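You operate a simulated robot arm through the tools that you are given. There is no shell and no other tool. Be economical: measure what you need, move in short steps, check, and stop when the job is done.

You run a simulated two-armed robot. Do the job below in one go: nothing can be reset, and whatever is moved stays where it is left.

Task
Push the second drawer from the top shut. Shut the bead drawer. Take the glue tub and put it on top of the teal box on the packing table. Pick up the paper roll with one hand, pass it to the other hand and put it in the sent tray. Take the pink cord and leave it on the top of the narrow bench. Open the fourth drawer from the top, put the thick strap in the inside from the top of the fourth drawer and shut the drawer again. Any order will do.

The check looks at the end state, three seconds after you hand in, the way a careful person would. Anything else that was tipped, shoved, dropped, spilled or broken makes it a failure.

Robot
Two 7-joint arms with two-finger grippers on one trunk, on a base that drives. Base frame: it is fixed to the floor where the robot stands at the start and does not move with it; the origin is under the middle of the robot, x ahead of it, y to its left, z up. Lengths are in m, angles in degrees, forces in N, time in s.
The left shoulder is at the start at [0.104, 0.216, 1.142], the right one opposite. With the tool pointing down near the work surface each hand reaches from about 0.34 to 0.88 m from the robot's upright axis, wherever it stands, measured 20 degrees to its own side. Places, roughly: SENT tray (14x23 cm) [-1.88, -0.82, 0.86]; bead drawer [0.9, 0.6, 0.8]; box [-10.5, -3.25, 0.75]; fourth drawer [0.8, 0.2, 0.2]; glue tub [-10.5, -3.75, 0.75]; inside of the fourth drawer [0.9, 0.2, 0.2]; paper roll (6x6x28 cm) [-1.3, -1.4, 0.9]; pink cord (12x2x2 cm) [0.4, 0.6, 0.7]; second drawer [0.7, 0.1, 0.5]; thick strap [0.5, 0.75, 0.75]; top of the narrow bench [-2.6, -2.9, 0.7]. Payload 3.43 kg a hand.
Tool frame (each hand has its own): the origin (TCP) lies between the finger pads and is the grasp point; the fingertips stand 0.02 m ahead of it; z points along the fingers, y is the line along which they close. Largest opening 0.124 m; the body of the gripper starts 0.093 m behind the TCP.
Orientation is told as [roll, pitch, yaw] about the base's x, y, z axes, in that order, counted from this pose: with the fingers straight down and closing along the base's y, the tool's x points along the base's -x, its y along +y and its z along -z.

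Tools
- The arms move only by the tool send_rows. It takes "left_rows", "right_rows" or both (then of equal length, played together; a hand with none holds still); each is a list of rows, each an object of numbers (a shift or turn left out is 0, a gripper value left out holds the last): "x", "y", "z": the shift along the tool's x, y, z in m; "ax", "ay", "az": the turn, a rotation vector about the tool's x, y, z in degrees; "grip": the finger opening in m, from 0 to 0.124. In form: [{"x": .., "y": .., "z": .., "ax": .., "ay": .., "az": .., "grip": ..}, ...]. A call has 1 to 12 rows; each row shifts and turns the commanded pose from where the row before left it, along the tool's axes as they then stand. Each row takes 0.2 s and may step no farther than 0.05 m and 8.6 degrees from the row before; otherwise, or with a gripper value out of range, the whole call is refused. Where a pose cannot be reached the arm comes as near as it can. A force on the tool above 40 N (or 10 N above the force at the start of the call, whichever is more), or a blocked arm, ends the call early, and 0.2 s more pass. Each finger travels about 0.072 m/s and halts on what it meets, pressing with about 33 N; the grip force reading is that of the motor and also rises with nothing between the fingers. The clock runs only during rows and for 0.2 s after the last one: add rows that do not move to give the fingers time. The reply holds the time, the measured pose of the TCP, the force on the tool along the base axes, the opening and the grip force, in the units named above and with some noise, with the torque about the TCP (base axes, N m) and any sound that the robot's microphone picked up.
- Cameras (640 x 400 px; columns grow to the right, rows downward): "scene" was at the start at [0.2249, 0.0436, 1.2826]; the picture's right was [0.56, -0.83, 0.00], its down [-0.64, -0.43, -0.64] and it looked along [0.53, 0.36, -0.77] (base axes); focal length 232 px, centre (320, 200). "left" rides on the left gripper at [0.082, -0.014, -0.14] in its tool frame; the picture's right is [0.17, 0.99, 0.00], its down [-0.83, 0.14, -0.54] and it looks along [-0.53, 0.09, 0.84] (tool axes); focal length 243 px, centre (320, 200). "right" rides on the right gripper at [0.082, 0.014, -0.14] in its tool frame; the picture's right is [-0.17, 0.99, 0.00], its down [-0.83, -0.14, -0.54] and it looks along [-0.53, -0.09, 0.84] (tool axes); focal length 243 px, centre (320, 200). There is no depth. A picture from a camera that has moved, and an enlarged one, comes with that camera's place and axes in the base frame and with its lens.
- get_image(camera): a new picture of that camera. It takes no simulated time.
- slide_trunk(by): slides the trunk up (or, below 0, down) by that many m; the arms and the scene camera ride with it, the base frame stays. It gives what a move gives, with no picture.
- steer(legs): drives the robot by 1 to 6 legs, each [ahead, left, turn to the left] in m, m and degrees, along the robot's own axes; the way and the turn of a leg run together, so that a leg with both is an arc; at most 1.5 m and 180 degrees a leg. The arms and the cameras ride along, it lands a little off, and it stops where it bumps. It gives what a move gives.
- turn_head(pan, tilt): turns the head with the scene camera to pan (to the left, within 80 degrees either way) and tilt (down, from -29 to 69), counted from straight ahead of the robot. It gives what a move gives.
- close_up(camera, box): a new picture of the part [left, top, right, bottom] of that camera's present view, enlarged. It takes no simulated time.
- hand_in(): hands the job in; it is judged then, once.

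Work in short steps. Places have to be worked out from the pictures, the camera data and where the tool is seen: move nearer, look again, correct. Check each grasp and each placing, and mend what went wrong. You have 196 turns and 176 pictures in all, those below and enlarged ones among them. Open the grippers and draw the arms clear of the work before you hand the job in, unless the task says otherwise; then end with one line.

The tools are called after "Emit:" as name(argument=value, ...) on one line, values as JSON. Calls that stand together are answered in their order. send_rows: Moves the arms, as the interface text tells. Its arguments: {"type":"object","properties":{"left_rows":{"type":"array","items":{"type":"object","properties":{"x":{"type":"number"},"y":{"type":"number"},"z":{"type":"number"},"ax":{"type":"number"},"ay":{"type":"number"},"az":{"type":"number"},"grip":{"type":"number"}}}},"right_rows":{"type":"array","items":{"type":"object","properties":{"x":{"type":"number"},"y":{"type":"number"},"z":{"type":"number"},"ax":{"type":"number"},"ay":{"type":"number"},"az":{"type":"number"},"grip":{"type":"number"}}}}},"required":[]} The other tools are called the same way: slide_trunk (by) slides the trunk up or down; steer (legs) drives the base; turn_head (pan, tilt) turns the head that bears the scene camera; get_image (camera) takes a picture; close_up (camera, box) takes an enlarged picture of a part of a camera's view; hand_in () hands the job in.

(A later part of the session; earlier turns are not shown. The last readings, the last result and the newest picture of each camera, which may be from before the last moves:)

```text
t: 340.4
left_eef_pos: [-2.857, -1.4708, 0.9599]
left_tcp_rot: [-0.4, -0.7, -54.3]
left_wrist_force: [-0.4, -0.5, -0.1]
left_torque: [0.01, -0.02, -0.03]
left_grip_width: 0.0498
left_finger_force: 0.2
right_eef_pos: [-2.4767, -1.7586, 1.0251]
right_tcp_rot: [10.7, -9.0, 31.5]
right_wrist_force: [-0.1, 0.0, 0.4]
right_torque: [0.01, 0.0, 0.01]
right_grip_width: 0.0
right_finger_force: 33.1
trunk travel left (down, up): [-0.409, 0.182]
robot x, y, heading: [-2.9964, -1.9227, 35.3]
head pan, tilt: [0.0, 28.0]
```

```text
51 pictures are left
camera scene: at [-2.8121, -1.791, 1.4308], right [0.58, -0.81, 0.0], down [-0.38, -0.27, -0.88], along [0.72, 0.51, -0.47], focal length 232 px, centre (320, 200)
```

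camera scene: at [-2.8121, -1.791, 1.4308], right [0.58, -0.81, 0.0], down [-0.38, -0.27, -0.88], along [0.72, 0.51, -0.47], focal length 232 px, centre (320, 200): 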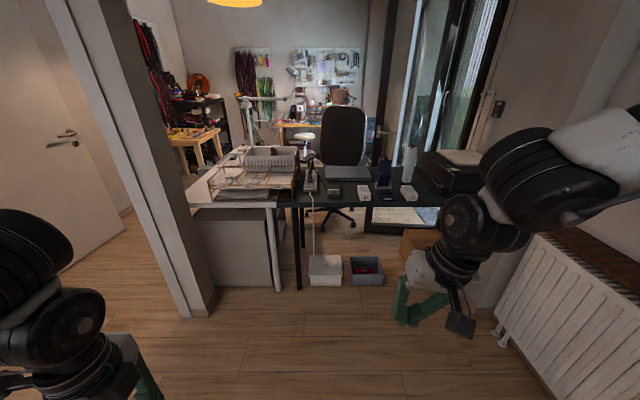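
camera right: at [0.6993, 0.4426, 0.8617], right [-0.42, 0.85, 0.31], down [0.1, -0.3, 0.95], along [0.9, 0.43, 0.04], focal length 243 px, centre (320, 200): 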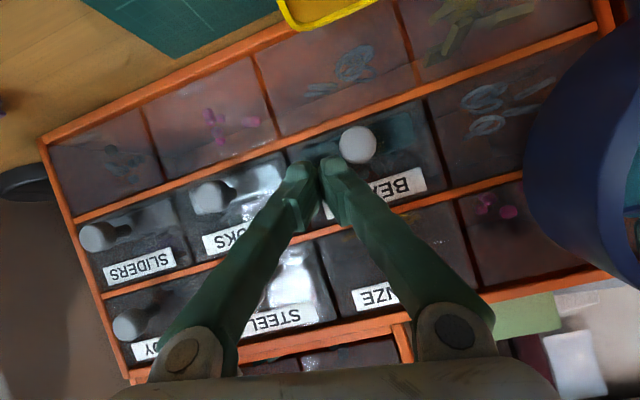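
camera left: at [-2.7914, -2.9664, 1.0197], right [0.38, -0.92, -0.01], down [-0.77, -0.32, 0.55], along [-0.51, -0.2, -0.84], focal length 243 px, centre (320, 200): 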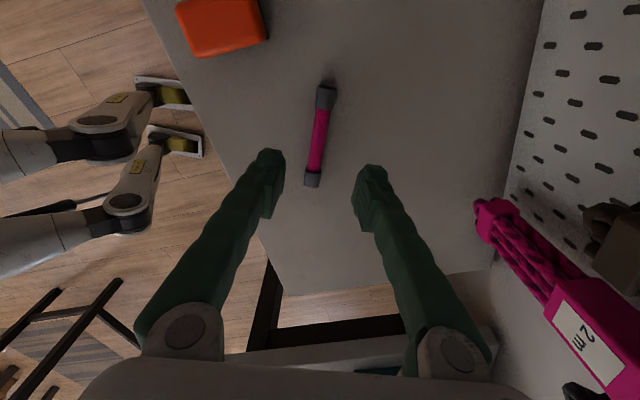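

Emit:
close_up(camera="scene", box=[180, 120, 470, 300])

```text
2.21 times, centred on (325, 210) of scene
camera zoom: at [-2.8121, -1.791, 1.4308], right [0.58, -0.81, 0.0], down [-0.38, -0.27, -0.88], along [0.72, 0.51, -0.47], focal length 512 px, centre (309, 178)
```

zoom: 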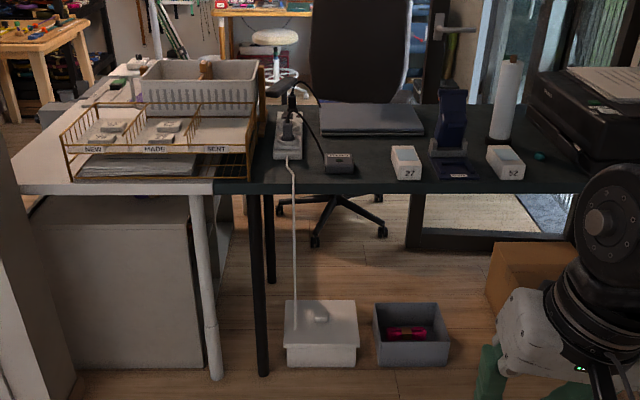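

I see it now: the rack is labelled NEW / MADE / SENT with SENT at its right, about (−1.86, −0.81), and the paper roll stands upright by the printer at about (−1.19, −1.40). Plan: the right hand grips the roll from the front, the left takes it by the top and lowers it into SENT. I pitch the right hand forward here, where there is room.

Emit:
send_rows(right_rows=[{"ay": -8, "z": 0.01, "y": 0.01, "grip": 0.1}, {"ay": -8, "z": 0.01, "y": 0.01}, {"ay": -8, "z": 0.01}, {"ay": -8, "z": 0.01}, {"ay": -8, "z": 0.01}, {"ay": -8, "z": 0.01}, {"ay": -8, "z": 0.01}])

Emit:
steer(legs=[[0.85, -0.29, 3.5]])

Emit:
turn_head(pan=-10, tilt=38)

Emit:
get_image(camera="scene")

```text
t: 341.9
left_eef_pos: [-2.8556, -1.4722, 0.9598]
left_tcp_rot: [-0.3, -0.7, -54.2]
left_wrist_force: [0.1, -0.1, -0.2]
left_torque: [0.03, -0.01, 0.0]
left_grip_width: 0.05
left_finger_force: 0.0
right_eef_pos: [-2.3741, -1.7507, 1.011]
right_tcp_rot: [33.9, -56.2, -11.2]
right_wrist_force: [1.3, 0.0, -0.9]
right_torque: [-0.02, 0.03, 0.0]
right_grip_width: 0.0997
right_finger_force: 0.1
right hand out of reach, approached as far as the arm can: row 7
trunk travel left (down, up): [-0.409, 0.182]
robot x, y, heading: [-2.9949, -1.9151, 35.5]
head pan, tilt: [0.0, 28.0]
stopped in row 7 (right hand): the arm was blocked; the commanded pose is now the measured one
```

```text
t: 347.5
left_eef_pos: [-2.0352, -1.1787, 0.9591]
left_tcp_rot: [-0.4, -0.7, -50.7]
left_wrist_force: [0.3, -0.7, 0.2]
left_torque: [0.0, 0.0, 0.01]
left_grip_width: 0.0502
left_finger_force: 0.0
right_eef_pos: [-1.5362, -1.4261, 1.013]
right_tcp_rot: [34.0, -56.4, -7.6]
right_wrist_force: [-0.5, 0.1, -0.2]
right_torque: [0.0, -0.01, 0.0]
right_grip_width: 0.0999
right_finger_force: 0.0
trunk travel left (down, up): [-0.409, 0.182]
robot x, y, heading: [-2.1447, -1.6336, 39.1]
head pan, tilt: [0.0, 28.0]
```

```text
t: 348.2
left_eef_pos: [-2.0342, -1.1772, 0.9588]
left_tcp_rot: [-0.4, -0.8, -50.7]
left_wrist_force: [0.5, 0.2, -0.2]
left_torque: [0.01, 0.0, -0.01]
left_grip_width: 0.0499
left_finger_force: 0.1
right_eef_pos: [-1.5356, -1.4247, 1.0114]
right_tcp_rot: [34.1, -56.3, -7.8]
right_wrist_force: [-0.3, 0.3, 0.5]
right_torque: [-0.02, -0.03, 0.0]
right_grip_width: 0.1
right_finger_force: 0.0
trunk travel left (down, up): [-0.409, 0.182]
robot x, y, heading: [-2.1416, -1.635, 39.2]
head pan, tilt: [-10.0, 38.0]
```

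```text
49 pictures are left
camera scene: at [-1.9653, -1.5097, 1.4153], right [0.49, -0.87, 0.0], down [-0.54, -0.3, -0.79], along [0.69, 0.38, -0.62], focal length 232 px, centre (320, 200)
```

scene: 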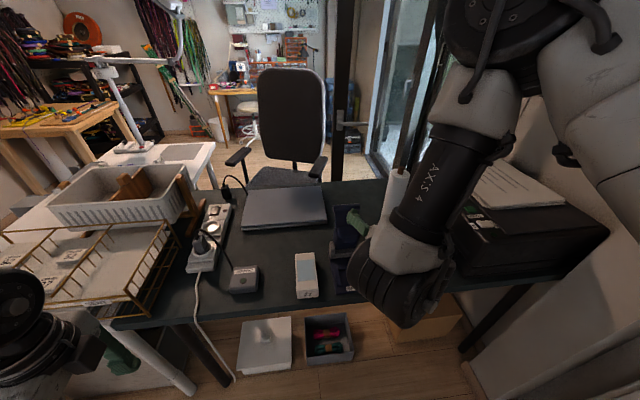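

Emit:
get_image(camera="right")

```text
48 pictures are left
camera right: at [-1.6913, -1.4735, 1.0123], right [-0.26, 0.86, 0.44], down [0.1, -0.43, 0.9], along [0.96, 0.27, 0.03], focal length 243 px, centre (320, 200)
```

right: 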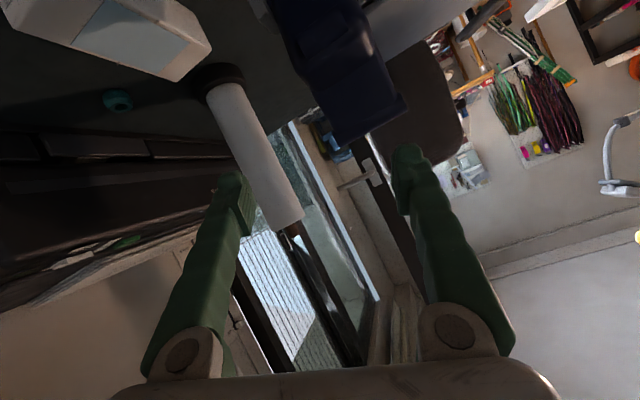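

The roll's axis is at about (−1.24, −1.42), top z≈1.02. I level the finger axis, then move the base to a pre-grasp point 0.12 m before it and lower the trunk by 0.06.

Emit:
send_rows(right_rows=[{"az": -7}, {"az": -7}, {"az": -6.5}])

Emit:
steer(legs=[[0.114, -0.167, 0]])

Emit:
slide_trunk(by=-0.06)

Emit:
get_image(camera="right")

```text
t: 349.0
left_eef_pos: [-2.034, -1.1786, 0.9594]
left_tcp_rot: [-0.4, -0.7, -50.7]
left_wrist_force: [0.7, 0.0, -0.4]
left_torque: [-0.02, -0.02, 0.03]
left_grip_width: 0.05
left_finger_force: 0.1
right_eef_pos: [-1.5371, -1.4261, 1.0113]
right_tcp_rot: [-0.2, -62.8, 31.8]
right_wrist_force: [-0.4, -1.0, 0.1]
right_torque: [0.01, -0.04, 0.01]
right_grip_width: 0.0998
right_finger_force: 0.1
trunk travel left (down, up): [-0.409, 0.182]
robot x, y, heading: [-2.142, -1.6329, 39.2]
head pan, tilt: [-10.0, 38.0]
```

```text
t: 351.8
left_eef_pos: [-1.8415, -1.2365, 0.9587]
left_tcp_rot: [-0.4, -0.8, -50.8]
left_wrist_force: [-0.7, -0.6, 0.1]
left_torque: [-0.01, 0.02, 0.02]
left_grip_width: 0.05
left_finger_force: 0.0
right_eef_pos: [-1.3436, -1.4842, 1.0116]
right_tcp_rot: [-0.1, -62.6, 31.5]
right_wrist_force: [-0.5, 0.0, 0.3]
right_torque: [-0.03, -0.02, -0.01]
right_grip_width: 0.1001
right_finger_force: 0.1
trunk travel left (down, up): [-0.409, 0.182]
robot x, y, heading: [-1.9518, -1.6908, 38.8]
head pan, tilt: [-10.0, 38.0]
```

```text
t: 352.8
left_eef_pos: [-1.845, -1.2383, 0.8898]
left_tcp_rot: [-2.9, -0.8, -50.7]
left_wrist_force: [0.3, -0.6, 0.2]
left_torque: [0.01, 0.0, 0.01]
left_grip_width: 0.0501
left_finger_force: 0.0
right_eef_pos: [-1.3415, -1.4883, 0.9427]
right_tcp_rot: [-0.9, -60.9, 31.7]
right_wrist_force: [-0.1, -0.2, 0.4]
right_torque: [-0.01, 0.02, 0.03]
right_grip_width: 0.1002
right_finger_force: 0.0
trunk travel left (down, up): [-0.349, 0.242]
robot x, y, heading: [-1.949, -1.6908, 39.2]
head pan, tilt: [-10.0, 38.0]
```

```text
47 pictures are left
camera right: at [-1.4863, -1.5598, 0.9392], right [-0.44, 0.89, 0.14], down [0.01, -0.15, 0.99], along [0.9, 0.43, 0.06], focal length 243 px, centre (320, 200)
```

right: 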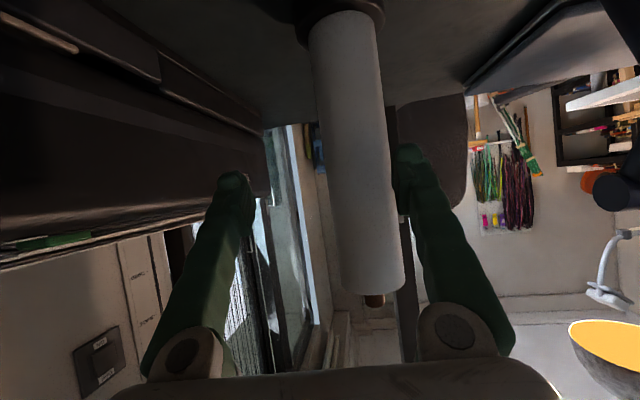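

The roll sits on a spindle with a base disc, about 0.044 m to the left of my finger axis and roughly 0.08 m ahead. I open wider, shift left, and ease forward.

Emit:
send_rows(right_rows=[{"grip": 0.12}, {"y": 0.022}, {"y": 0.022}, {"x": -0.0097, "z": 0.0175}, {"x": -0.0097, "z": 0.0175}])

Emit:
get_image(camera="right")

```text
t: 354.0
left_eef_pos: [-1.8438, -1.2384, 0.8897]
left_tcp_rot: [-3.0, -0.7, -50.7]
left_wrist_force: [0.3, 0.0, -0.7]
left_torque: [-0.02, 0.01, -0.01]
left_grip_width: 0.0501
left_finger_force: 0.1
right_eef_pos: [-1.3322, -1.4251, 0.9432]
right_tcp_rot: [-0.3, -61.2, 31.8]
right_wrist_force: [0.1, 0.0, -0.1]
right_torque: [-0.01, 0.0, -0.02]
right_grip_width: 0.12
right_finger_force: 0.0
trunk travel left (down, up): [-0.349, 0.242]
robot x, y, heading: [-1.9509, -1.6927, 39.2]
head pan, tilt: [-10.0, 38.0]
```

```text
46 pictures are left
camera right: at [-1.477, -1.4981, 0.9391], right [-0.45, 0.88, 0.14], down [0.01, -0.15, 0.99], along [0.89, 0.45, 0.06], focal length 243 px, centre (320, 200)
```

right: 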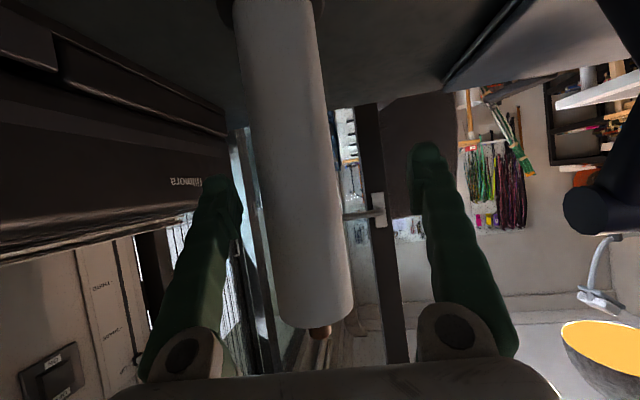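

Parallax shows the roll is already at TCP depth, about 12 mm right of centre. I shift and close.

Emit:
send_rows(right_rows=[{"y": -0.012}, {"grip": 0.03}, {}, {}, {}, {}, {}])

Emit:
get_image(camera="right")

```text
t: 355.6
left_eef_pos: [-1.8462, -1.239, 0.8905]
left_tcp_rot: [-3.0, -0.8, -50.7]
left_wrist_force: [0.2, 0.6, -0.9]
left_torque: [0.0, 0.01, 0.01]
left_grip_width: 0.0501
left_finger_force: 0.1
right_eef_pos: [-1.3258, -1.4356, 0.9424]
right_tcp_rot: [-0.3, -61.0, 31.8]
right_wrist_force: [0.5, -0.7, 2.4]
right_torque: [0.06, -0.1, -0.02]
right_grip_width: 0.0521
right_finger_force: 32.7
trunk travel left (down, up): [-0.349, 0.242]
robot x, y, heading: [-1.9521, -1.691, 39.0]
head pan, tilt: [-10.0, 38.0]
```

```text
45 pictures are left
camera right: at [-1.4709, -1.5084, 0.9389], right [-0.45, 0.88, 0.14], down [0.01, -0.15, 0.99], along [0.89, 0.44, 0.06], focal length 243 px, centre (320, 200)
```

right: 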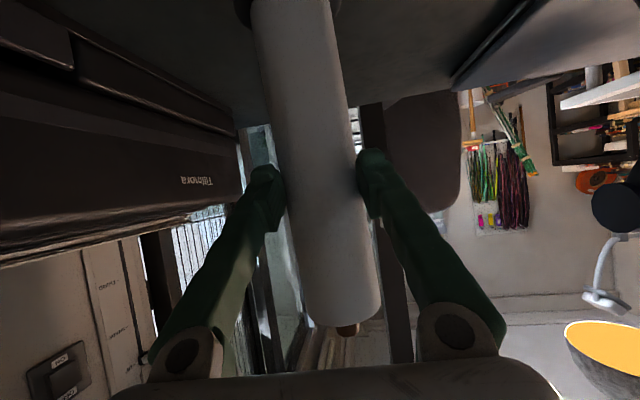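

Gripped (0.052 m). I lift straight up with the trunk, off the spindle.

Emit:
slide_trunk(by=0.235)

Emit:
get_image(camera="right")

```text
t: 358.1
left_eef_pos: [-1.8451, -1.2382, 1.1246]
left_tcp_rot: [-3.1, -0.7, -50.7]
left_wrist_force: [0.2, 0.7, 0.2]
left_torque: [0.03, 0.0, -0.03]
left_grip_width: 0.0502
left_finger_force: 0.1
right_eef_pos: [-1.3266, -1.4356, 1.1756]
right_tcp_rot: [-0.4, -60.8, 31.7]
right_wrist_force: [-0.8, -0.1, -3.2]
right_torque: [-0.03, 0.05, 0.0]
right_grip_width: 0.052
right_finger_force: 33.6
trunk travel left (down, up): [-0.584, 0.007]
robot x, y, heading: [-1.9478, -1.6867, 39.0]
head pan, tilt: [-10.0, 38.0]
```

```text
44 pictures are left
camera right: at [-1.4714, -1.5085, 1.1735], right [-0.45, 0.88, 0.14], down [0.01, -0.15, 0.99], along [0.89, 0.44, 0.05], focal length 243 px, centre (320, 200)
```

right: 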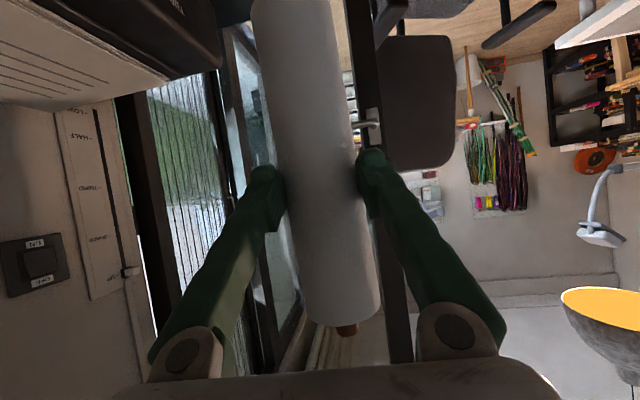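

The peg rises with the roll, so it is part of it. I check from the scene camera.

Emit:
turn_head(pan=-10, tilt=45)

Emit:
get_image(camera="scene")

Emit:
get_image(camera="left")

```text
t: 358.8
left_eef_pos: [-1.8439, -1.2363, 1.1238]
left_tcp_rot: [-3.0, -0.8, -50.7]
left_wrist_force: [-0.9, 0.3, 0.0]
left_torque: [-0.05, 0.0, -0.04]
left_grip_width: 0.0501
left_finger_force: 0.1
right_eef_pos: [-1.3258, -1.4349, 1.1778]
right_tcp_rot: [-0.4, -61.0, 31.8]
right_wrist_force: [0.5, -0.9, -3.0]
right_torque: [-0.06, 0.08, 0.0]
right_grip_width: 0.0519
right_finger_force: 32.9
trunk travel left (down, up): [-0.584, 0.007]
robot x, y, heading: [-1.9535, -1.6902, 38.7]
head pan, tilt: [-10.0, 45.0]
```

```text
43 pictures are left
camera scene: at [-1.866, -1.641, 1.6016], right [0.48, -0.88, 0.0], down [-0.62, -0.34, -0.71], along [0.62, 0.34, -0.71], focal length 232 px, centre (320, 200)
```

scene: 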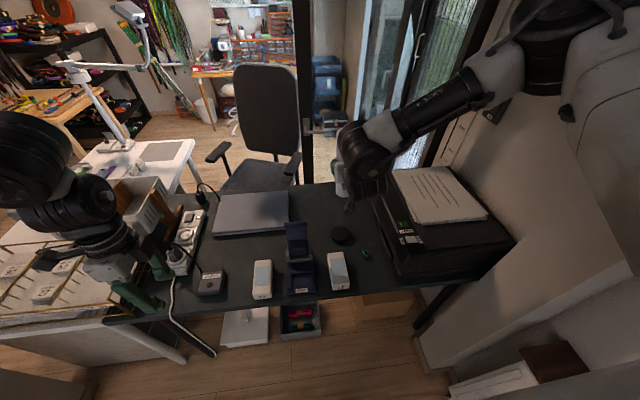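

```text
42 pictures are left
camera left: at [-1.9033, -1.1762, 1.2642], right [0.66, 0.75, -0.05], down [0.65, -0.53, 0.54], along [0.38, -0.39, -0.84], focal length 243 px, centre (320, 200)
```

left: 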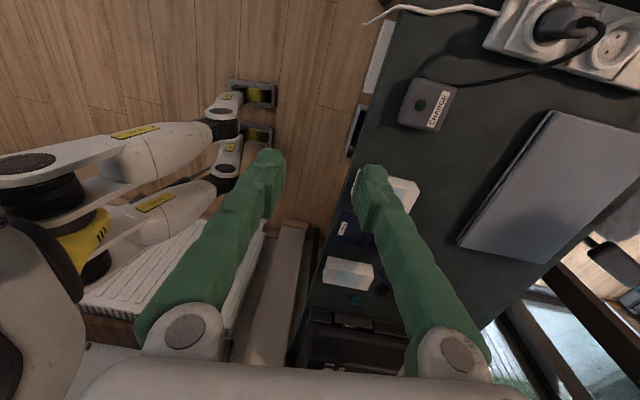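

The dark base disc stayed on the desk; only the roll came up. I back away for room, lower the trunk, and bring the roll toward the middle, turning the right hand inward.

Emit:
steer(legs=[[-0.4, 0, 0]])

Emit:
slide_trunk(by=-0.2)

Emit:
send_rows(right_rows=[{"y": 0.035, "ax": -5.5, "az": -3}, {"y": 0.035, "ax": -5.5, "az": -3}, {"y": 0.035, "ax": -5.5, "az": -3}, {"y": 0.035, "ax": -5.5, "az": -3}, {"y": 0.03}])

Emit:
turn_head(pan=0, tilt=35)

Emit:
get_image(camera="scene")

```text
t: 361.7
left_eef_pos: [-2.1495, -1.4826, 1.1239]
left_tcp_rot: [-3.0, -0.9, -50.4]
left_wrist_force: [0.1, 0.0, -0.4]
left_torque: [0.0, 0.03, -0.02]
left_grip_width: 0.0503
left_finger_force: 0.1
right_eef_pos: [-1.6294, -1.6779, 1.1774]
right_tcp_rot: [-0.4, -60.9, 32.2]
right_wrist_force: [-1.2, -0.8, -2.5]
right_torque: [-0.06, 0.1, 0.01]
right_grip_width: 0.0517
right_finger_force: 33.0
trunk travel left (down, up): [-0.584, 0.007]
robot x, y, heading: [-2.2557, -1.9403, 39.0]
head pan, tilt: [-10.0, 45.0]
```

```text
t: 363.9
left_eef_pos: [-2.15, -1.4843, 0.9244]
left_tcp_rot: [-3.0, -0.8, -50.3]
left_wrist_force: [0.3, -0.1, 1.1]
left_torque: [0.02, 0.0, 0.04]
left_grip_width: 0.0498
left_finger_force: 0.0
right_eef_pos: [-1.63, -1.678, 0.9786]
right_tcp_rot: [-0.3, -61.0, 32.1]
right_wrist_force: [0.1, 0.4, -2.8]
right_torque: [-0.02, 0.08, -0.03]
right_grip_width: 0.0513
right_finger_force: 33.5
trunk travel left (down, up): [-0.384, 0.207]
robot x, y, heading: [-2.2559, -1.9361, 39.2]
head pan, tilt: [-10.0, 45.0]
```

```text
t: 365.1
left_eef_pos: [-2.1472, -1.4848, 0.9245]
left_tcp_rot: [-3.0, -0.7, -50.4]
left_wrist_force: [-0.1, 0.1, -0.2]
left_torque: [0.04, 0.04, 0.0]
left_grip_width: 0.05
left_finger_force: 0.1
right_eef_pos: [-1.7259, -1.5684, 0.9766]
right_tcp_rot: [1.4, -60.6, 53.3]
right_wrist_force: [0.8, 0.2, -3.6]
right_torque: [-0.03, 0.07, 0.07]
right_grip_width: 0.0515
right_finger_force: 32.7
trunk travel left (down, up): [-0.384, 0.207]
robot x, y, heading: [-2.2541, -1.9401, 39.3]
head pan, tilt: [-10.0, 45.0]
```

```text
t: 365.8
left_eef_pos: [-2.1505, -1.4843, 0.9245]
left_tcp_rot: [-3.0, -0.7, -50.4]
left_wrist_force: [0.1, -0.1, 0.9]
left_torque: [-0.04, -0.01, 0.01]
left_grip_width: 0.05
left_finger_force: 0.0
right_eef_pos: [-1.729, -1.5657, 0.979]
right_tcp_rot: [1.2, -60.9, 53.7]
right_wrist_force: [1.3, 0.6, -3.4]
right_torque: [-0.06, 0.05, 0.03]
right_grip_width: 0.0512
right_finger_force: 32.8
trunk travel left (down, up): [-0.384, 0.207]
robot x, y, heading: [-2.2544, -1.9379, 39.1]
head pan, tilt: [0.0, 35.0]
```

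```text
41 pictures are left
camera scene: at [-2.0782, -1.7943, 1.3947], right [0.63, -0.77, 0.0], down [-0.44, -0.36, -0.82], along [0.63, 0.52, -0.57], focal length 232 px, centre (320, 200)
```

scene: 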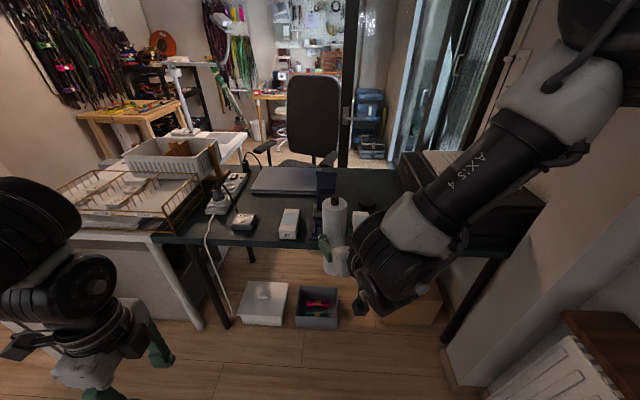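

The roll is held well, near the middle. I bring it a bit further left, and raise the left hand above the roll's top (≈1.07).

Emit:
send_rows(left_rows=[{"z": -0.045, "grip": 0.1}, {"z": -0.045}, {"z": -0.045}, {"z": -0.045}, {"z": -0.04}], right_rows=[{"y": 0.03}, {"y": 0.03}, {"y": 0.03}, {"y": 0.03}, {}])

Emit:
send_rows(left_rows=[{"x": -0.04}, {"x": -0.04}, {"x": -0.04}, {"y": 0.04}, {"y": 0.04}, {"y": 0.03}])

Emit:
get_image(camera="left")

```text
t: 366.5
left_eef_pos: [-2.1458, -1.4793, 1.0336]
left_tcp_rot: [-3.0, -0.8, -50.5]
left_wrist_force: [0.2, 0.4, 0.0]
left_torque: [-0.02, 0.01, 0.01]
left_grip_width: 0.0999
left_finger_force: 0.2
right_eef_pos: [-1.7297, -1.5457, 0.9907]
right_tcp_rot: [7.3, -60.7, 41.5]
right_wrist_force: [0.1, -0.4, -2.7]
right_torque: [-0.05, 0.08, 0.03]
right_grip_width: 0.0511
right_finger_force: 32.9
trunk travel left (down, up): [-0.384, 0.207]
robot x, y, heading: [-2.2551, -1.9372, 39.3]
head pan, tilt: [0.0, 35.0]
stopped in row 3 (right hand): the arm was blocked; the commanded pose is now the measured one
```

```text
t: 367.9
left_eef_pos: [-2.012, -1.4752, 1.0296]
left_tcp_rot: [-2.9, -1.0, -50.2]
left_wrist_force: [0.7, 0.5, 0.1]
left_torque: [-0.02, 0.01, -0.01]
left_grip_width: 0.0998
left_finger_force: 0.0
left hand out of reach, approached as far as the arm can: row 3, 5, 6
right_eef_pos: [-1.7299, -1.5451, 0.9888]
right_tcp_rot: [7.3, -60.8, 41.5]
right_wrist_force: [-0.4, 0.8, -3.4]
right_torque: [-0.07, 0.04, -0.04]
right_grip_width: 0.0508
right_finger_force: 32.7
trunk travel left (down, up): [-0.384, 0.207]
robot x, y, heading: [-2.2538, -1.9363, 39.3]
head pan, tilt: [0.0, 35.0]
```

```text
40 pictures are left
camera left: at [-2.0709, -1.4123, 1.1676], right [0.65, 0.76, -0.05], down [0.65, -0.53, 0.55], along [0.38, -0.39, -0.84], focal length 243 px, centre (320, 200)
```

left: 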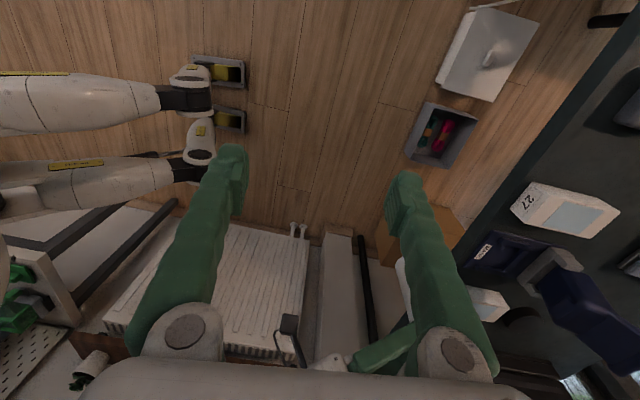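

The left can't come straight over the roll. Instead it will grip the roll's middle from the left side, just below the right hand, pitched slightly down. I turn the left hand to point to the right.

Emit:
send_rows(left_rows=[{"ay": -8.4}, {"ay": -8.4}, {"ay": -8.4}, {"ay": -8.4}, {"ay": -8.4}, {"ay": -8.4}, {"ay": -8.4}, {"ay": -8.4}])

Emit:
get_image(camera="scene")

```text
t: 369.7
left_eef_pos: [-2.0121, -1.4729, 1.0286]
left_tcp_rot: [-7.8, -68.0, -43.2]
left_wrist_force: [-0.2, 0.7, 0.3]
left_torque: [-0.01, -0.01, -0.01]
left_grip_width: 0.1
left_finger_force: 0.2
right_eef_pos: [-1.7288, -1.5461, 0.9891]
right_tcp_rot: [7.4, -60.8, 41.5]
right_wrist_force: [-0.2, 0.2, -3.2]
right_torque: [-0.08, 0.07, -0.02]
right_grip_width: 0.051
right_finger_force: 33.4
trunk travel left (down, up): [-0.384, 0.207]
robot x, y, heading: [-2.2538, -1.9376, 39.3]
head pan, tilt: [0.0, 35.0]
```

```text
39 pictures are left
camera scene: at [-2.0786, -1.7935, 1.3947], right [0.63, -0.77, 0.0], down [-0.44, -0.36, -0.82], along [0.63, 0.52, -0.57], focal length 232 px, centre (320, 200)
```

scene: 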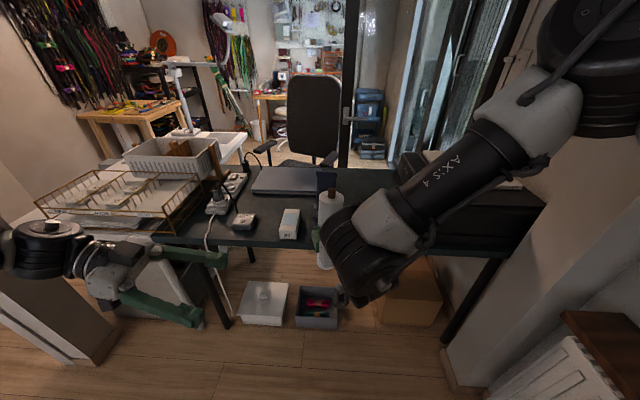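

Emit:
send_rows(left_rows=[{"x": 0.008, "y": 0.0355, "z": 0.026}, {"x": 0.008, "y": 0.0355, "z": 0.026}, {"x": 0.008, "y": 0.0355, "z": 0.026}, {"x": 0.008, "y": 0.0355, "z": 0.026}, {"x": 0.008, "y": 0.0355, "z": 0.026}])

Emit:
get_image(camera="left")

```text
t: 370.9
left_eef_pos: [-1.8108, -1.4436, 0.934]
left_tcp_rot: [-8.1, -67.8, -42.9]
left_wrist_force: [0.6, 0.3, -0.1]
left_torque: [0.01, 0.0, -0.04]
left_grip_width: 0.0998
left_finger_force: 0.0
right_eef_pos: [-1.7283, -1.5449, 0.9887]
right_tcp_rot: [7.4, -60.8, 41.4]
right_wrist_force: [-0.2, 0.0, -4.1]
right_torque: [-0.03, 0.03, 0.0]
right_grip_width: 0.051
right_finger_force: 33.5
trunk travel left (down, up): [-0.384, 0.207]
robot x, y, heading: [-2.2529, -1.9417, 39.3]
head pan, tilt: [0.0, 35.0]
```

```text
38 pictures are left
camera left: at [-1.925, -1.3299, 0.9106], right [0.71, 0.67, -0.21], down [0.03, 0.27, 0.96], along [0.7, -0.69, 0.17], focal length 243 px, centre (320, 200)
```

left: 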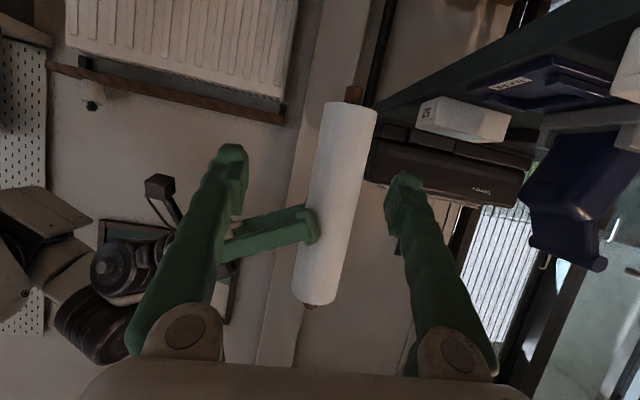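

Left fingers are level with the roll's middle, just below the right fingers. I centre (+15 mm) and move in 0.1 m.

Emit:
send_rows(left_rows=[{"y": 0.015}, {"x": -0.0093, "z": 0.0232}, {"x": -0.0093, "z": 0.0232}, {"x": -0.0093, "z": 0.0232}, {"x": -0.0093, "z": 0.0232}])

Emit:
get_image(camera="left")

```text
t: 372.1
left_eef_pos: [-1.7619, -1.5122, 0.9416]
left_tcp_rot: [-7.6, -67.8, -43.2]
left_wrist_force: [0.1, 0.3, 0.4]
left_torque: [0.02, -0.03, -0.02]
left_grip_width: 0.0997
left_finger_force: 0.0
left hand out of reach, approached as far as the arm can: row 4, 5
right_eef_pos: [-1.7292, -1.5457, 0.9899]
right_tcp_rot: [7.3, -60.8, 41.4]
right_wrist_force: [-0.1, -0.2, -3.1]
right_torque: [-0.05, 0.08, 0.0]
right_grip_width: 0.0507
right_finger_force: 33.6
trunk travel left (down, up): [-0.384, 0.207]
robot x, y, heading: [-2.251, -1.9363, 39.2]
head pan, tilt: [0.0, 35.0]
```

```text
37 pictures are left
camera left: at [-1.8765, -1.3975, 0.9193], right [0.71, 0.67, -0.2], down [0.02, 0.27, 0.96], along [0.7, -0.69, 0.17], focal length 243 px, centre (320, 200)
```

left: 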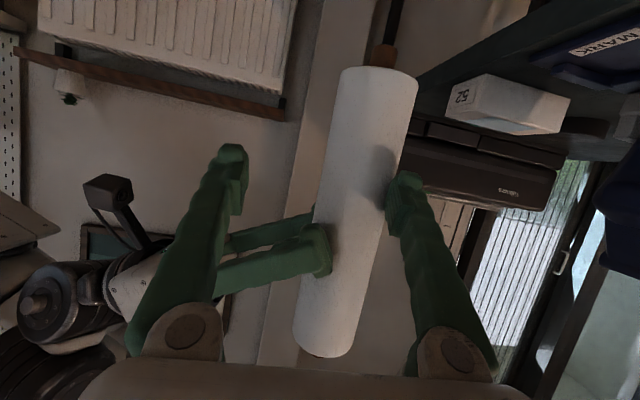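

The roll is now at TCP depth but 22 mm off-centre toward +y; I shift and look at the reading.

Emit:
send_rows(left_rows=[{"y": 0.011}, {"y": 0.011}])

Emit:
get_image(camera="left")

```text
t: 372.7
left_eef_pos: [-1.7601, -1.497, 0.9451]
left_tcp_rot: [-7.9, -67.7, -43.0]
left_wrist_force: [-0.5, -0.3, 0.4]
left_torque: [0.02, -0.03, -0.03]
left_grip_width: 0.1
left_finger_force: 0.0
left hand out of reach, approached as far as the arm can: row 1, 2
right_eef_pos: [-1.7298, -1.5446, 0.9895]
right_tcp_rot: [7.3, -60.7, 41.4]
right_wrist_force: [-0.3, -0.5, -4.0]
right_torque: [-0.08, 0.07, 0.0]
right_grip_width: 0.0507
right_finger_force: 33.1
trunk travel left (down, up): [-0.384, 0.207]
robot x, y, heading: [-2.2548, -1.9408, 39.3]
head pan, tilt: [0.0, 35.0]
```

```text
36 pictures are left
camera left: at [-1.8743, -1.3819, 0.9229], right [0.71, 0.67, -0.2], down [0.03, 0.27, 0.96], along [0.7, -0.69, 0.17], focal length 243 px, centre (320, 200)
```

left: 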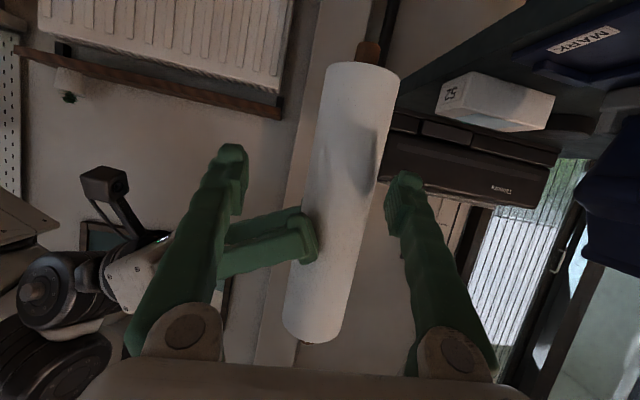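

Offset is now about 14 mm; each finger halts on contact, so I close the left gripper now.

Emit:
send_rows(left_rows=[{"grip": 0.03}, {}, {}, {}, {}])

Emit:
get_image(camera="left")

```text
t: 373.9
left_eef_pos: [-1.7604, -1.4957, 0.9448]
left_tcp_rot: [-7.8, -67.8, -43.1]
left_wrist_force: [-0.2, -0.9, 0.7]
left_torque: [0.01, -0.01, 0.02]
left_grip_width: 0.0299
left_finger_force: 0.0
right_eef_pos: [-1.7298, -1.5448, 0.9903]
right_tcp_rot: [7.4, -60.8, 41.4]
right_wrist_force: [-0.2, -0.1, -3.1]
right_torque: [-0.07, 0.05, 0.01]
right_grip_width: 0.0504
right_finger_force: 32.8
trunk travel left (down, up): [-0.384, 0.207]
robot x, y, heading: [-2.2509, -1.9408, 39.4]
head pan, tilt: [0.0, 35.0]
```

```text
35 pictures are left
camera left: at [-1.8742, -1.382, 0.9229], right [0.71, 0.67, -0.2], down [0.03, 0.27, 0.96], along [0.7, -0.69, 0.17], focal length 243 px, centre (320, 200)
```

left: 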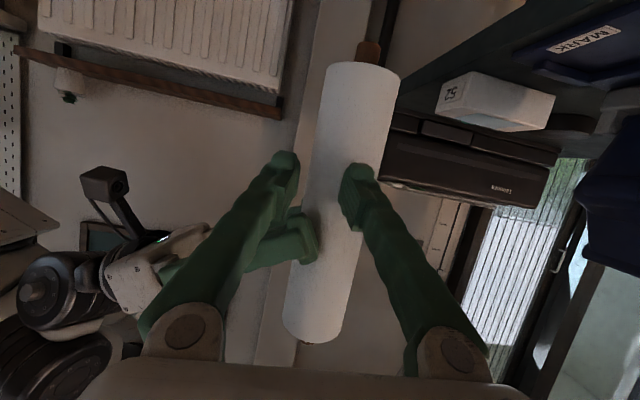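

The fingers passed in front of the roll; it is about 4 cm further. I reopen the left and bring the roll toward it with the right hand.

Emit:
send_rows(left_rows=[{"grip": 0.1}, {}, {}, {}, {}])

Emit:
send_rows(right_rows=[{"y": 0.015}, {"y": 0.015}, {"y": 0.015}])

Emit:
get_image(camera="left")

```text
t: 375.1
left_eef_pos: [-1.7592, -1.4966, 0.9455]
left_tcp_rot: [-7.8, -67.8, -43.1]
left_wrist_force: [-0.4, -0.2, 0.6]
left_torque: [-0.01, -0.02, -0.03]
left_grip_width: 0.1
left_finger_force: 0.0
right_eef_pos: [-1.7295, -1.5443, 0.9887]
right_tcp_rot: [7.3, -60.7, 41.3]
right_wrist_force: [-0.3, -0.6, -2.4]
right_torque: [-0.05, 0.03, 0.0]
right_grip_width: 0.0504
right_finger_force: 32.9
trunk travel left (down, up): [-0.384, 0.207]
robot x, y, heading: [-2.2579, -1.9365, 39.5]
head pan, tilt: [0.0, 35.0]
```

```text
t: 376.1
left_eef_pos: [-1.7586, -1.4973, 0.9464]
left_tcp_rot: [-7.8, -67.8, -43.1]
left_wrist_force: [-0.3, 0.0, 1.2]
left_torque: [-0.01, 0.0, -0.01]
left_grip_width: 0.1
left_finger_force: 0.1
right_eef_pos: [-1.7316, -1.5288, 0.9933]
right_tcp_rot: [9.5, -60.0, 36.1]
right_wrist_force: [0.2, 0.9, -2.1]
right_torque: [-0.08, 0.04, -0.03]
right_grip_width: 0.0506
right_finger_force: 32.6
trunk travel left (down, up): [-0.384, 0.207]
robot x, y, heading: [-2.2572, -1.9373, 39.3]
head pan, tilt: [0.0, 35.0]
stopped in row 3 (right hand): the arm was blocked; the commanded pose is now the measured one
```

```text
34 pictures are left
camera left: at [-1.8742, -1.3816, 0.923], right [0.71, 0.67, -0.2], down [0.03, 0.27, 0.96], along [0.7, -0.69, 0.17], focal length 243 px, centre (320, 200)
```

left: 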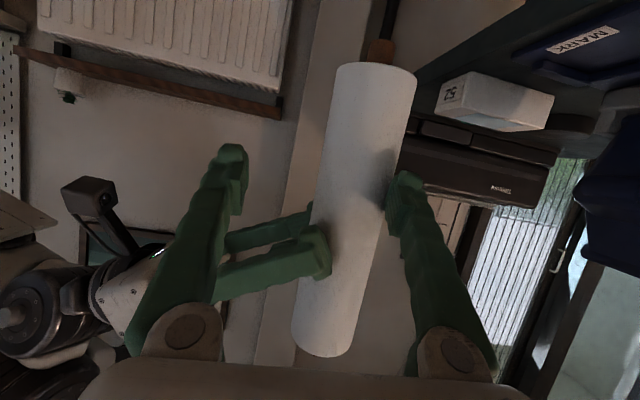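

The right arm is at its limit again. I flatten the left hand's pitch, which extends its reach, and push in another 4 cm.

Emit:
send_rows(left_rows=[{"ay": -8}, {"ay": -6, "y": 0.01}, {"z": 0.015, "x": -0.002, "y": 0.008}, {"z": 0.015, "x": -0.002}, {"z": 0.015, "x": -0.002}])

Emit:
get_image(camera="left")

```text
t: 377.4
left_eef_pos: [-1.7615, -1.5054, 0.9701]
left_tcp_rot: [-18.6, -80.8, -30.2]
left_wrist_force: [4.9, 10.5, -1.5]
left_torque: [-0.06, 0.19, 0.39]
left_grip_width: 0.1065
left_finger_force: 6.1
left hand out of reach, approached as far as the arm can: row 1, 2, 3, 4, 5
right_eef_pos: [-1.7286, -1.5318, 0.9918]
right_tcp_rot: [8.1, -60.1, 37.0]
right_wrist_force: [-5.5, -10.0, -1.7]
right_torque: [-0.19, 0.05, 0.08]
right_grip_width: 0.05
right_finger_force: 33.1
trunk travel left (down, up): [-0.384, 0.207]
robot x, y, heading: [-2.2555, -1.9369, 39.5]
head pan, tilt: [0.0, 35.0]
stopped in row 5 (left hand): the force on the tool passed its limit at 42 N (the readings are from after the stop); the commanded pose is now the measured one
```

```text
33 pictures are left
camera left: at [-1.8742, -1.403, 0.9111], right [0.72, 0.66, -0.21], down [-0.13, 0.43, 0.89], along [0.69, -0.61, 0.39], focal length 243 px, centre (320, 200)
```

left: 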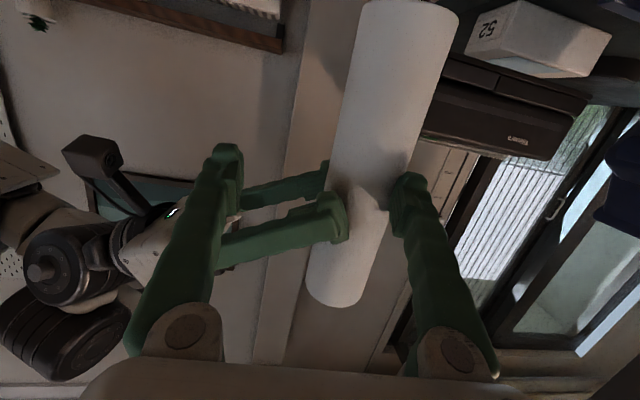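

I'll change the handover: the right hand rolls its wrist 90° so the tube lies sideways, extending to the left, where the left hand can take it from above. First the left backs off.

Emit:
send_rows(left_rows=[{"z": -0.03}, {"z": -0.04}, {"z": -0.04}, {"z": -0.04}, {"ay": 8.4}, {"ay": 8.4}, {"ay": 8.4}, {"ay": 8.4}, {"ay": 8.4}, {"ay": 8.4}, {"ay": 8.4}, {"ay": 8.4}])

Emit:
send_rows(right_rows=[{"az": 8.5}, {"az": 8.5}, {"az": 8.5}, {"az": 8.5}, {"az": 8.5}, {"az": 8.5}, {"az": 8.5}, {"az": 8.5}, {"az": 8.5}, {"az": 8.5}])

Emit:
get_image(camera="scene")

```text
t: 379.9
left_eef_pos: [-1.9089, -1.3959, 0.9928]
left_tcp_rot: [-2.8, -14.2, -48.4]
left_wrist_force: [-0.5, 0.4, 0.5]
left_torque: [0.06, -0.07, -0.01]
left_grip_width: 0.0999
left_finger_force: 0.0
left hand out of reach, approached as far as the arm can: row 11, 12
right_eef_pos: [-1.7303, -1.5334, 0.994]
right_tcp_rot: [8.3, -60.4, 36.9]
right_wrist_force: [0.2, 0.4, -3.0]
right_torque: [-0.07, 0.09, 0.03]
right_grip_width: 0.0499
right_finger_force: 32.9
trunk travel left (down, up): [-0.384, 0.207]
robot x, y, heading: [-2.2592, -1.9393, 38.8]
head pan, tilt: [0.0, 35.0]
```

```text
t: 382.1
left_eef_pos: [-1.9081, -1.3916, 0.9901]
left_tcp_rot: [-3.0, -14.3, -48.2]
left_wrist_force: [-0.8, -0.1, 0.6]
left_torque: [0.02, -0.05, -0.01]
left_grip_width: 0.0999
left_finger_force: 0.1
right_eef_pos: [-1.7297, -1.5295, 0.993]
right_tcp_rot: [60.5, -0.2, -43.5]
right_wrist_force: [1.0, 0.3, -3.0]
right_torque: [-0.11, 0.06, -0.01]
right_grip_width: 0.0497
right_finger_force: 33.4
trunk travel left (down, up): [-0.384, 0.207]
robot x, y, heading: [-2.2582, -1.9357, 39.3]
head pan, tilt: [0.0, 35.0]
```

```text
32 pictures are left
camera scene: at [-2.0782, -1.7942, 1.3947], right [0.63, -0.77, 0.0], down [-0.44, -0.36, -0.82], along [0.63, 0.52, -0.57], focal length 232 px, centre (320, 200)
```

scene: 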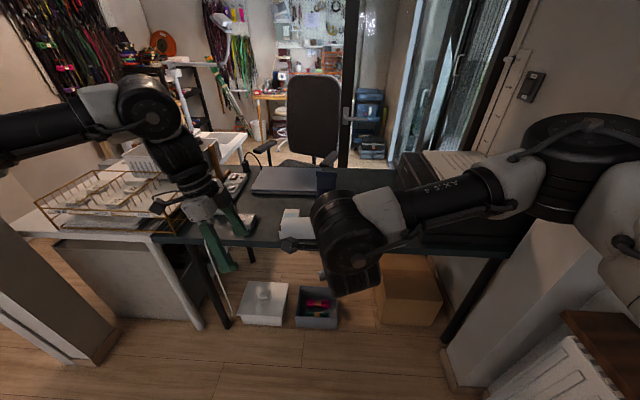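

Emit:
get_image(camera="left")

```text
31 pictures are left
camera left: at [-1.9889, -1.3109, 1.1068], right [0.64, 0.77, -0.09], down [0.57, -0.39, 0.72], along [0.52, -0.51, -0.69], focal length 243 px, centre (320, 200)
```

left: 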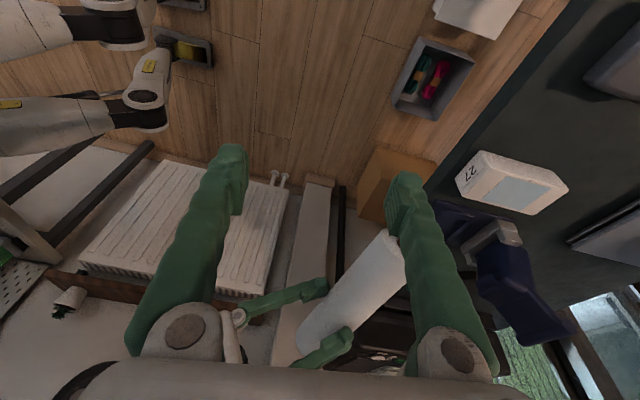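

The tube now lies sideways with its long end toward the left hand. I draw the right hand back 0.1 m so the meeting point is easier to reach, and turn the left wrist to match.

Emit:
send_rows(left_rows=[{"az": 7, "z": -0.03}, {"az": 7, "z": -0.03}, {"az": 7, "z": -0.03}], right_rows=[{"x": 0.004, "y": -0.016, "z": -0.029}, {"x": 0.004, "y": -0.016, "z": -0.029}, {"x": 0.004, "y": -0.016, "z": -0.029}])

Emit:
send_rows(left_rows=[{"x": -0.02, "y": 0.02}, {"x": -0.02, "y": 0.02}, {"x": -0.02, "y": 0.02}])

Emit:
get_image(camera="left")

```text
t: 382.9
left_eef_pos: [-1.9182, -1.3765, 1.0706]
left_tcp_rot: [2.1, -14.4, -68.3]
left_wrist_force: [-0.5, 0.2, -0.7]
left_torque: [0.02, 0.02, 0.0]
left_grip_width: 0.0999
left_finger_force: 0.0
right_eef_pos: [-1.7127, -1.6263, 1.0089]
right_tcp_rot: [59.8, 5.5, -55.5]
right_wrist_force: [-0.3, -0.5, -2.7]
right_torque: [-0.06, 0.08, 0.01]
right_grip_width: 0.0497
right_finger_force: 33.1
trunk travel left (down, up): [-0.384, 0.207]
robot x, y, heading: [-2.2579, -1.9398, 39.5]
head pan, tilt: [0.0, 35.0]
stopped in row 3 (right hand): the arm was blocked; the commanded pose is now the measured one
```

```text
t: 383.8
left_eef_pos: [-1.9182, -1.388, 1.075]
left_tcp_rot: [2.2, -14.6, -68.1]
left_wrist_force: [0.3, -0.1, 0.3]
left_torque: [-0.02, -0.02, 0.01]
left_grip_width: 0.0996
left_finger_force: 0.0
left hand out of reach, approached as far as the arm can: row 1, 2, 3
right_eef_pos: [-1.7127, -1.6258, 1.0087]
right_tcp_rot: [59.8, 5.5, -55.4]
right_wrist_force: [-1.0, 0.2, -2.5]
right_torque: [-0.1, 0.06, -0.01]
right_grip_width: 0.0498
right_finger_force: 33.2
trunk travel left (down, up): [-0.384, 0.207]
robot x, y, heading: [-2.2565, -1.9342, 39.3]
head pan, tilt: [0.0, 35.0]
```

```text
30 pictures are left
camera left: at [-1.9791, -1.289, 1.1898], right [0.85, 0.52, 0.0], down [0.36, -0.58, 0.74], along [0.38, -0.63, -0.68], focal length 243 px, centre (320, 200)
```

left: 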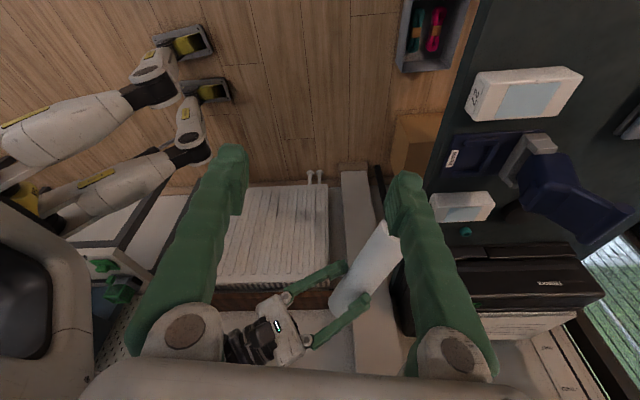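

Reach is radial, so a less sideways left heading is better. I restore the tube to vertical with the right hand, and re-orient the left to point ahead-right (about 55° inward).

Emit:
send_rows(left_rows=[{"az": -7.5}, {"az": -7.5}, {"az": -7.5}, {"az": -7.5}, {"az": -7.5}, {"az": -7.5}, {"az": -7.0}, {}, {}, {}], right_rows=[{"az": -8.5}, {"az": -8.5}, {"az": -8.5}, {"az": -8.5}, {"az": -8.5}, {"az": -8.5}, {"az": -8.5}, {"az": -8.5}, {"az": -8.5}, {"az": -8.5}])

Emit:
send_rows(left_rows=[{"ay": -8, "z": -0.01}, {"ay": -8, "z": -0.01}, {"ay": -8, "z": -0.01}, {"ay": -8}, {"ay": -8}, {"ay": -8}, {"ay": -8}], right_rows=[{"y": 0.02, "ax": -4, "az": -2.3}, {"y": 0.02, "ax": -4, "az": -2.3}, {"y": 0.02, "ax": -4, "az": -2.3}, {"y": 0.01}, {}, {}, {}])

Emit:
get_image(camera="left")

```text
t: 385.9
left_eef_pos: [-1.9183, -1.3877, 1.073]
left_tcp_rot: [-10.3, -10.5, -15.0]
left_wrist_force: [-0.5, 0.9, -0.5]
left_torque: [0.0, 0.01, 0.01]
left_grip_width: 0.0999
left_finger_force: 0.1
right_eef_pos: [-1.7123, -1.6261, 1.0077]
right_tcp_rot: [18.4, -58.1, 16.4]
right_wrist_force: [0.0, 0.7, -3.5]
right_torque: [-0.06, 0.06, -0.01]
right_grip_width: 0.0494
right_finger_force: 32.6
trunk travel left (down, up): [-0.384, 0.207]
robot x, y, heading: [-2.2508, -1.9365, 39.4]
head pan, tilt: [0.0, 35.0]
```

```text
t: 387.6
left_eef_pos: [-1.9266, -1.3809, 1.1014]
left_tcp_rot: [-24.4, -64.8, 5.3]
left_wrist_force: [-1.3, 0.6, 0.7]
left_torque: [-0.02, -0.01, -0.04]
left_grip_width: 0.1
left_finger_force: 0.0
right_eef_pos: [-1.7546, -1.5713, 1.0189]
right_tcp_rot: [19.4, -60.4, 29.1]
right_wrist_force: [0.2, -0.3, -4.0]
right_torque: [-0.1, 0.07, 0.01]
right_grip_width: 0.0492
right_finger_force: 33.8
trunk travel left (down, up): [-0.384, 0.207]
robot x, y, heading: [-2.2524, -1.9386, 39.4]
head pan, tilt: [0.0, 35.0]
```

```text
29 pictures are left
camera left: at [-2.0863, -1.3495, 1.0851], right [0.21, 0.92, -0.32], down [-0.07, 0.34, 0.94], along [0.97, -0.18, 0.14], focal length 243 px, centre (320, 200)
```

left: 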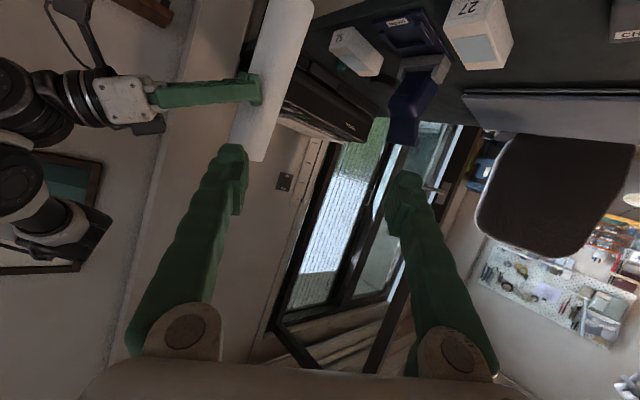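

The left now points ahead-right. I level both hands and bring the left to a pre-grasp point 0.12 m from the roll, lower than the right fingers.

Emit:
send_rows(left_rows=[{"az": 5.5}, {"az": 5.5}, {"x": 0.018, "y": -0.0194, "z": 0.0324}, {"x": 0.018, "y": -0.0194, "z": 0.0324}, {"x": 0.018, "y": -0.0194, "z": 0.0324}, {"x": 0.018, "y": -0.0194, "z": 0.0324}, {"x": 0.018, "y": -0.0194, "z": 0.0324}], right_rows=[{"az": -5.5}, {"az": -5}, {}, {}, {}, {}, {}])

Emit:
get_image(camera="left")

```text
t: 389.1
left_eef_pos: [-1.8535, -1.5111, 0.9537]
left_tcp_rot: [0.1, -67.1, -21.3]
left_wrist_force: [-1.6, -0.5, 0.4]
left_torque: [0.02, 0.01, 0.0]
left_grip_width: 0.0997
left_finger_force: 0.2
right_eef_pos: [-1.7542, -1.5712, 1.0182]
right_tcp_rot: [0.6, -62.3, 50.6]
right_wrist_force: [-0.9, -0.1, -3.2]
right_torque: [-0.07, 0.03, -0.01]
right_grip_width: 0.049
right_finger_force: 33.1
trunk travel left (down, up): [-0.384, 0.207]
robot x, y, heading: [-2.2564, -1.9368, 39.2]
head pan, tilt: [0.0, 35.0]
```

```text
28 pictures are left
camera left: at [-2.009, -1.4659, 0.9334], right [0.3, 0.94, -0.15], down [-0.11, 0.19, 0.98], along [0.95, -0.27, 0.16], focal length 243 px, centre (320, 200)
```

left: 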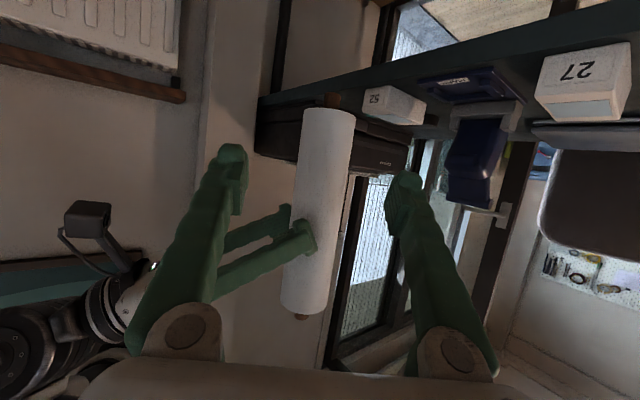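

Perfectly aligned this time. I advance 0.115 m and look.

Emit:
send_rows(left_rows=[{"x": -0.009, "z": 0.0212}, {"x": -0.009, "z": 0.0212}, {"x": -0.009, "z": 0.0212}, {"x": -0.009, "z": 0.0212}, {"x": -0.009, "z": 0.0212}])

Emit:
get_image(camera="left")

```text
t: 390.4
left_eef_pos: [-1.7487, -1.5558, 0.957]
left_tcp_rot: [-0.1, -67.0, -21.1]
left_wrist_force: [0.1, -0.3, 0.5]
left_torque: [0.02, 0.0, -0.01]
left_grip_width: 0.1
left_finger_force: 0.0
right_eef_pos: [-1.7563, -1.5707, 1.018]
right_tcp_rot: [0.5, -62.3, 50.6]
right_wrist_force: [0.3, 0.8, -2.7]
right_torque: [-0.07, 0.04, -0.01]
right_grip_width: 0.0491
right_finger_force: 33.2
trunk travel left (down, up): [-0.384, 0.207]
robot x, y, heading: [-2.2504, -1.9421, 39.3]
head pan, tilt: [0.0, 35.0]
```

```text
27 pictures are left
camera left: at [-1.9038, -1.5098, 0.9354], right [0.3, 0.94, -0.15], down [-0.11, 0.19, 0.98], along [0.95, -0.27, 0.16], focal length 243 px, centre (320, 200)
```

left: 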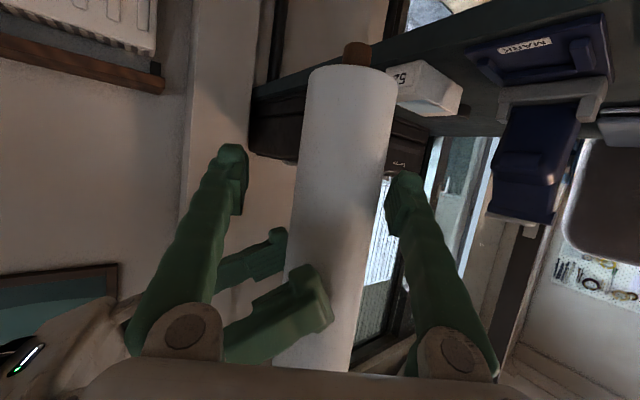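

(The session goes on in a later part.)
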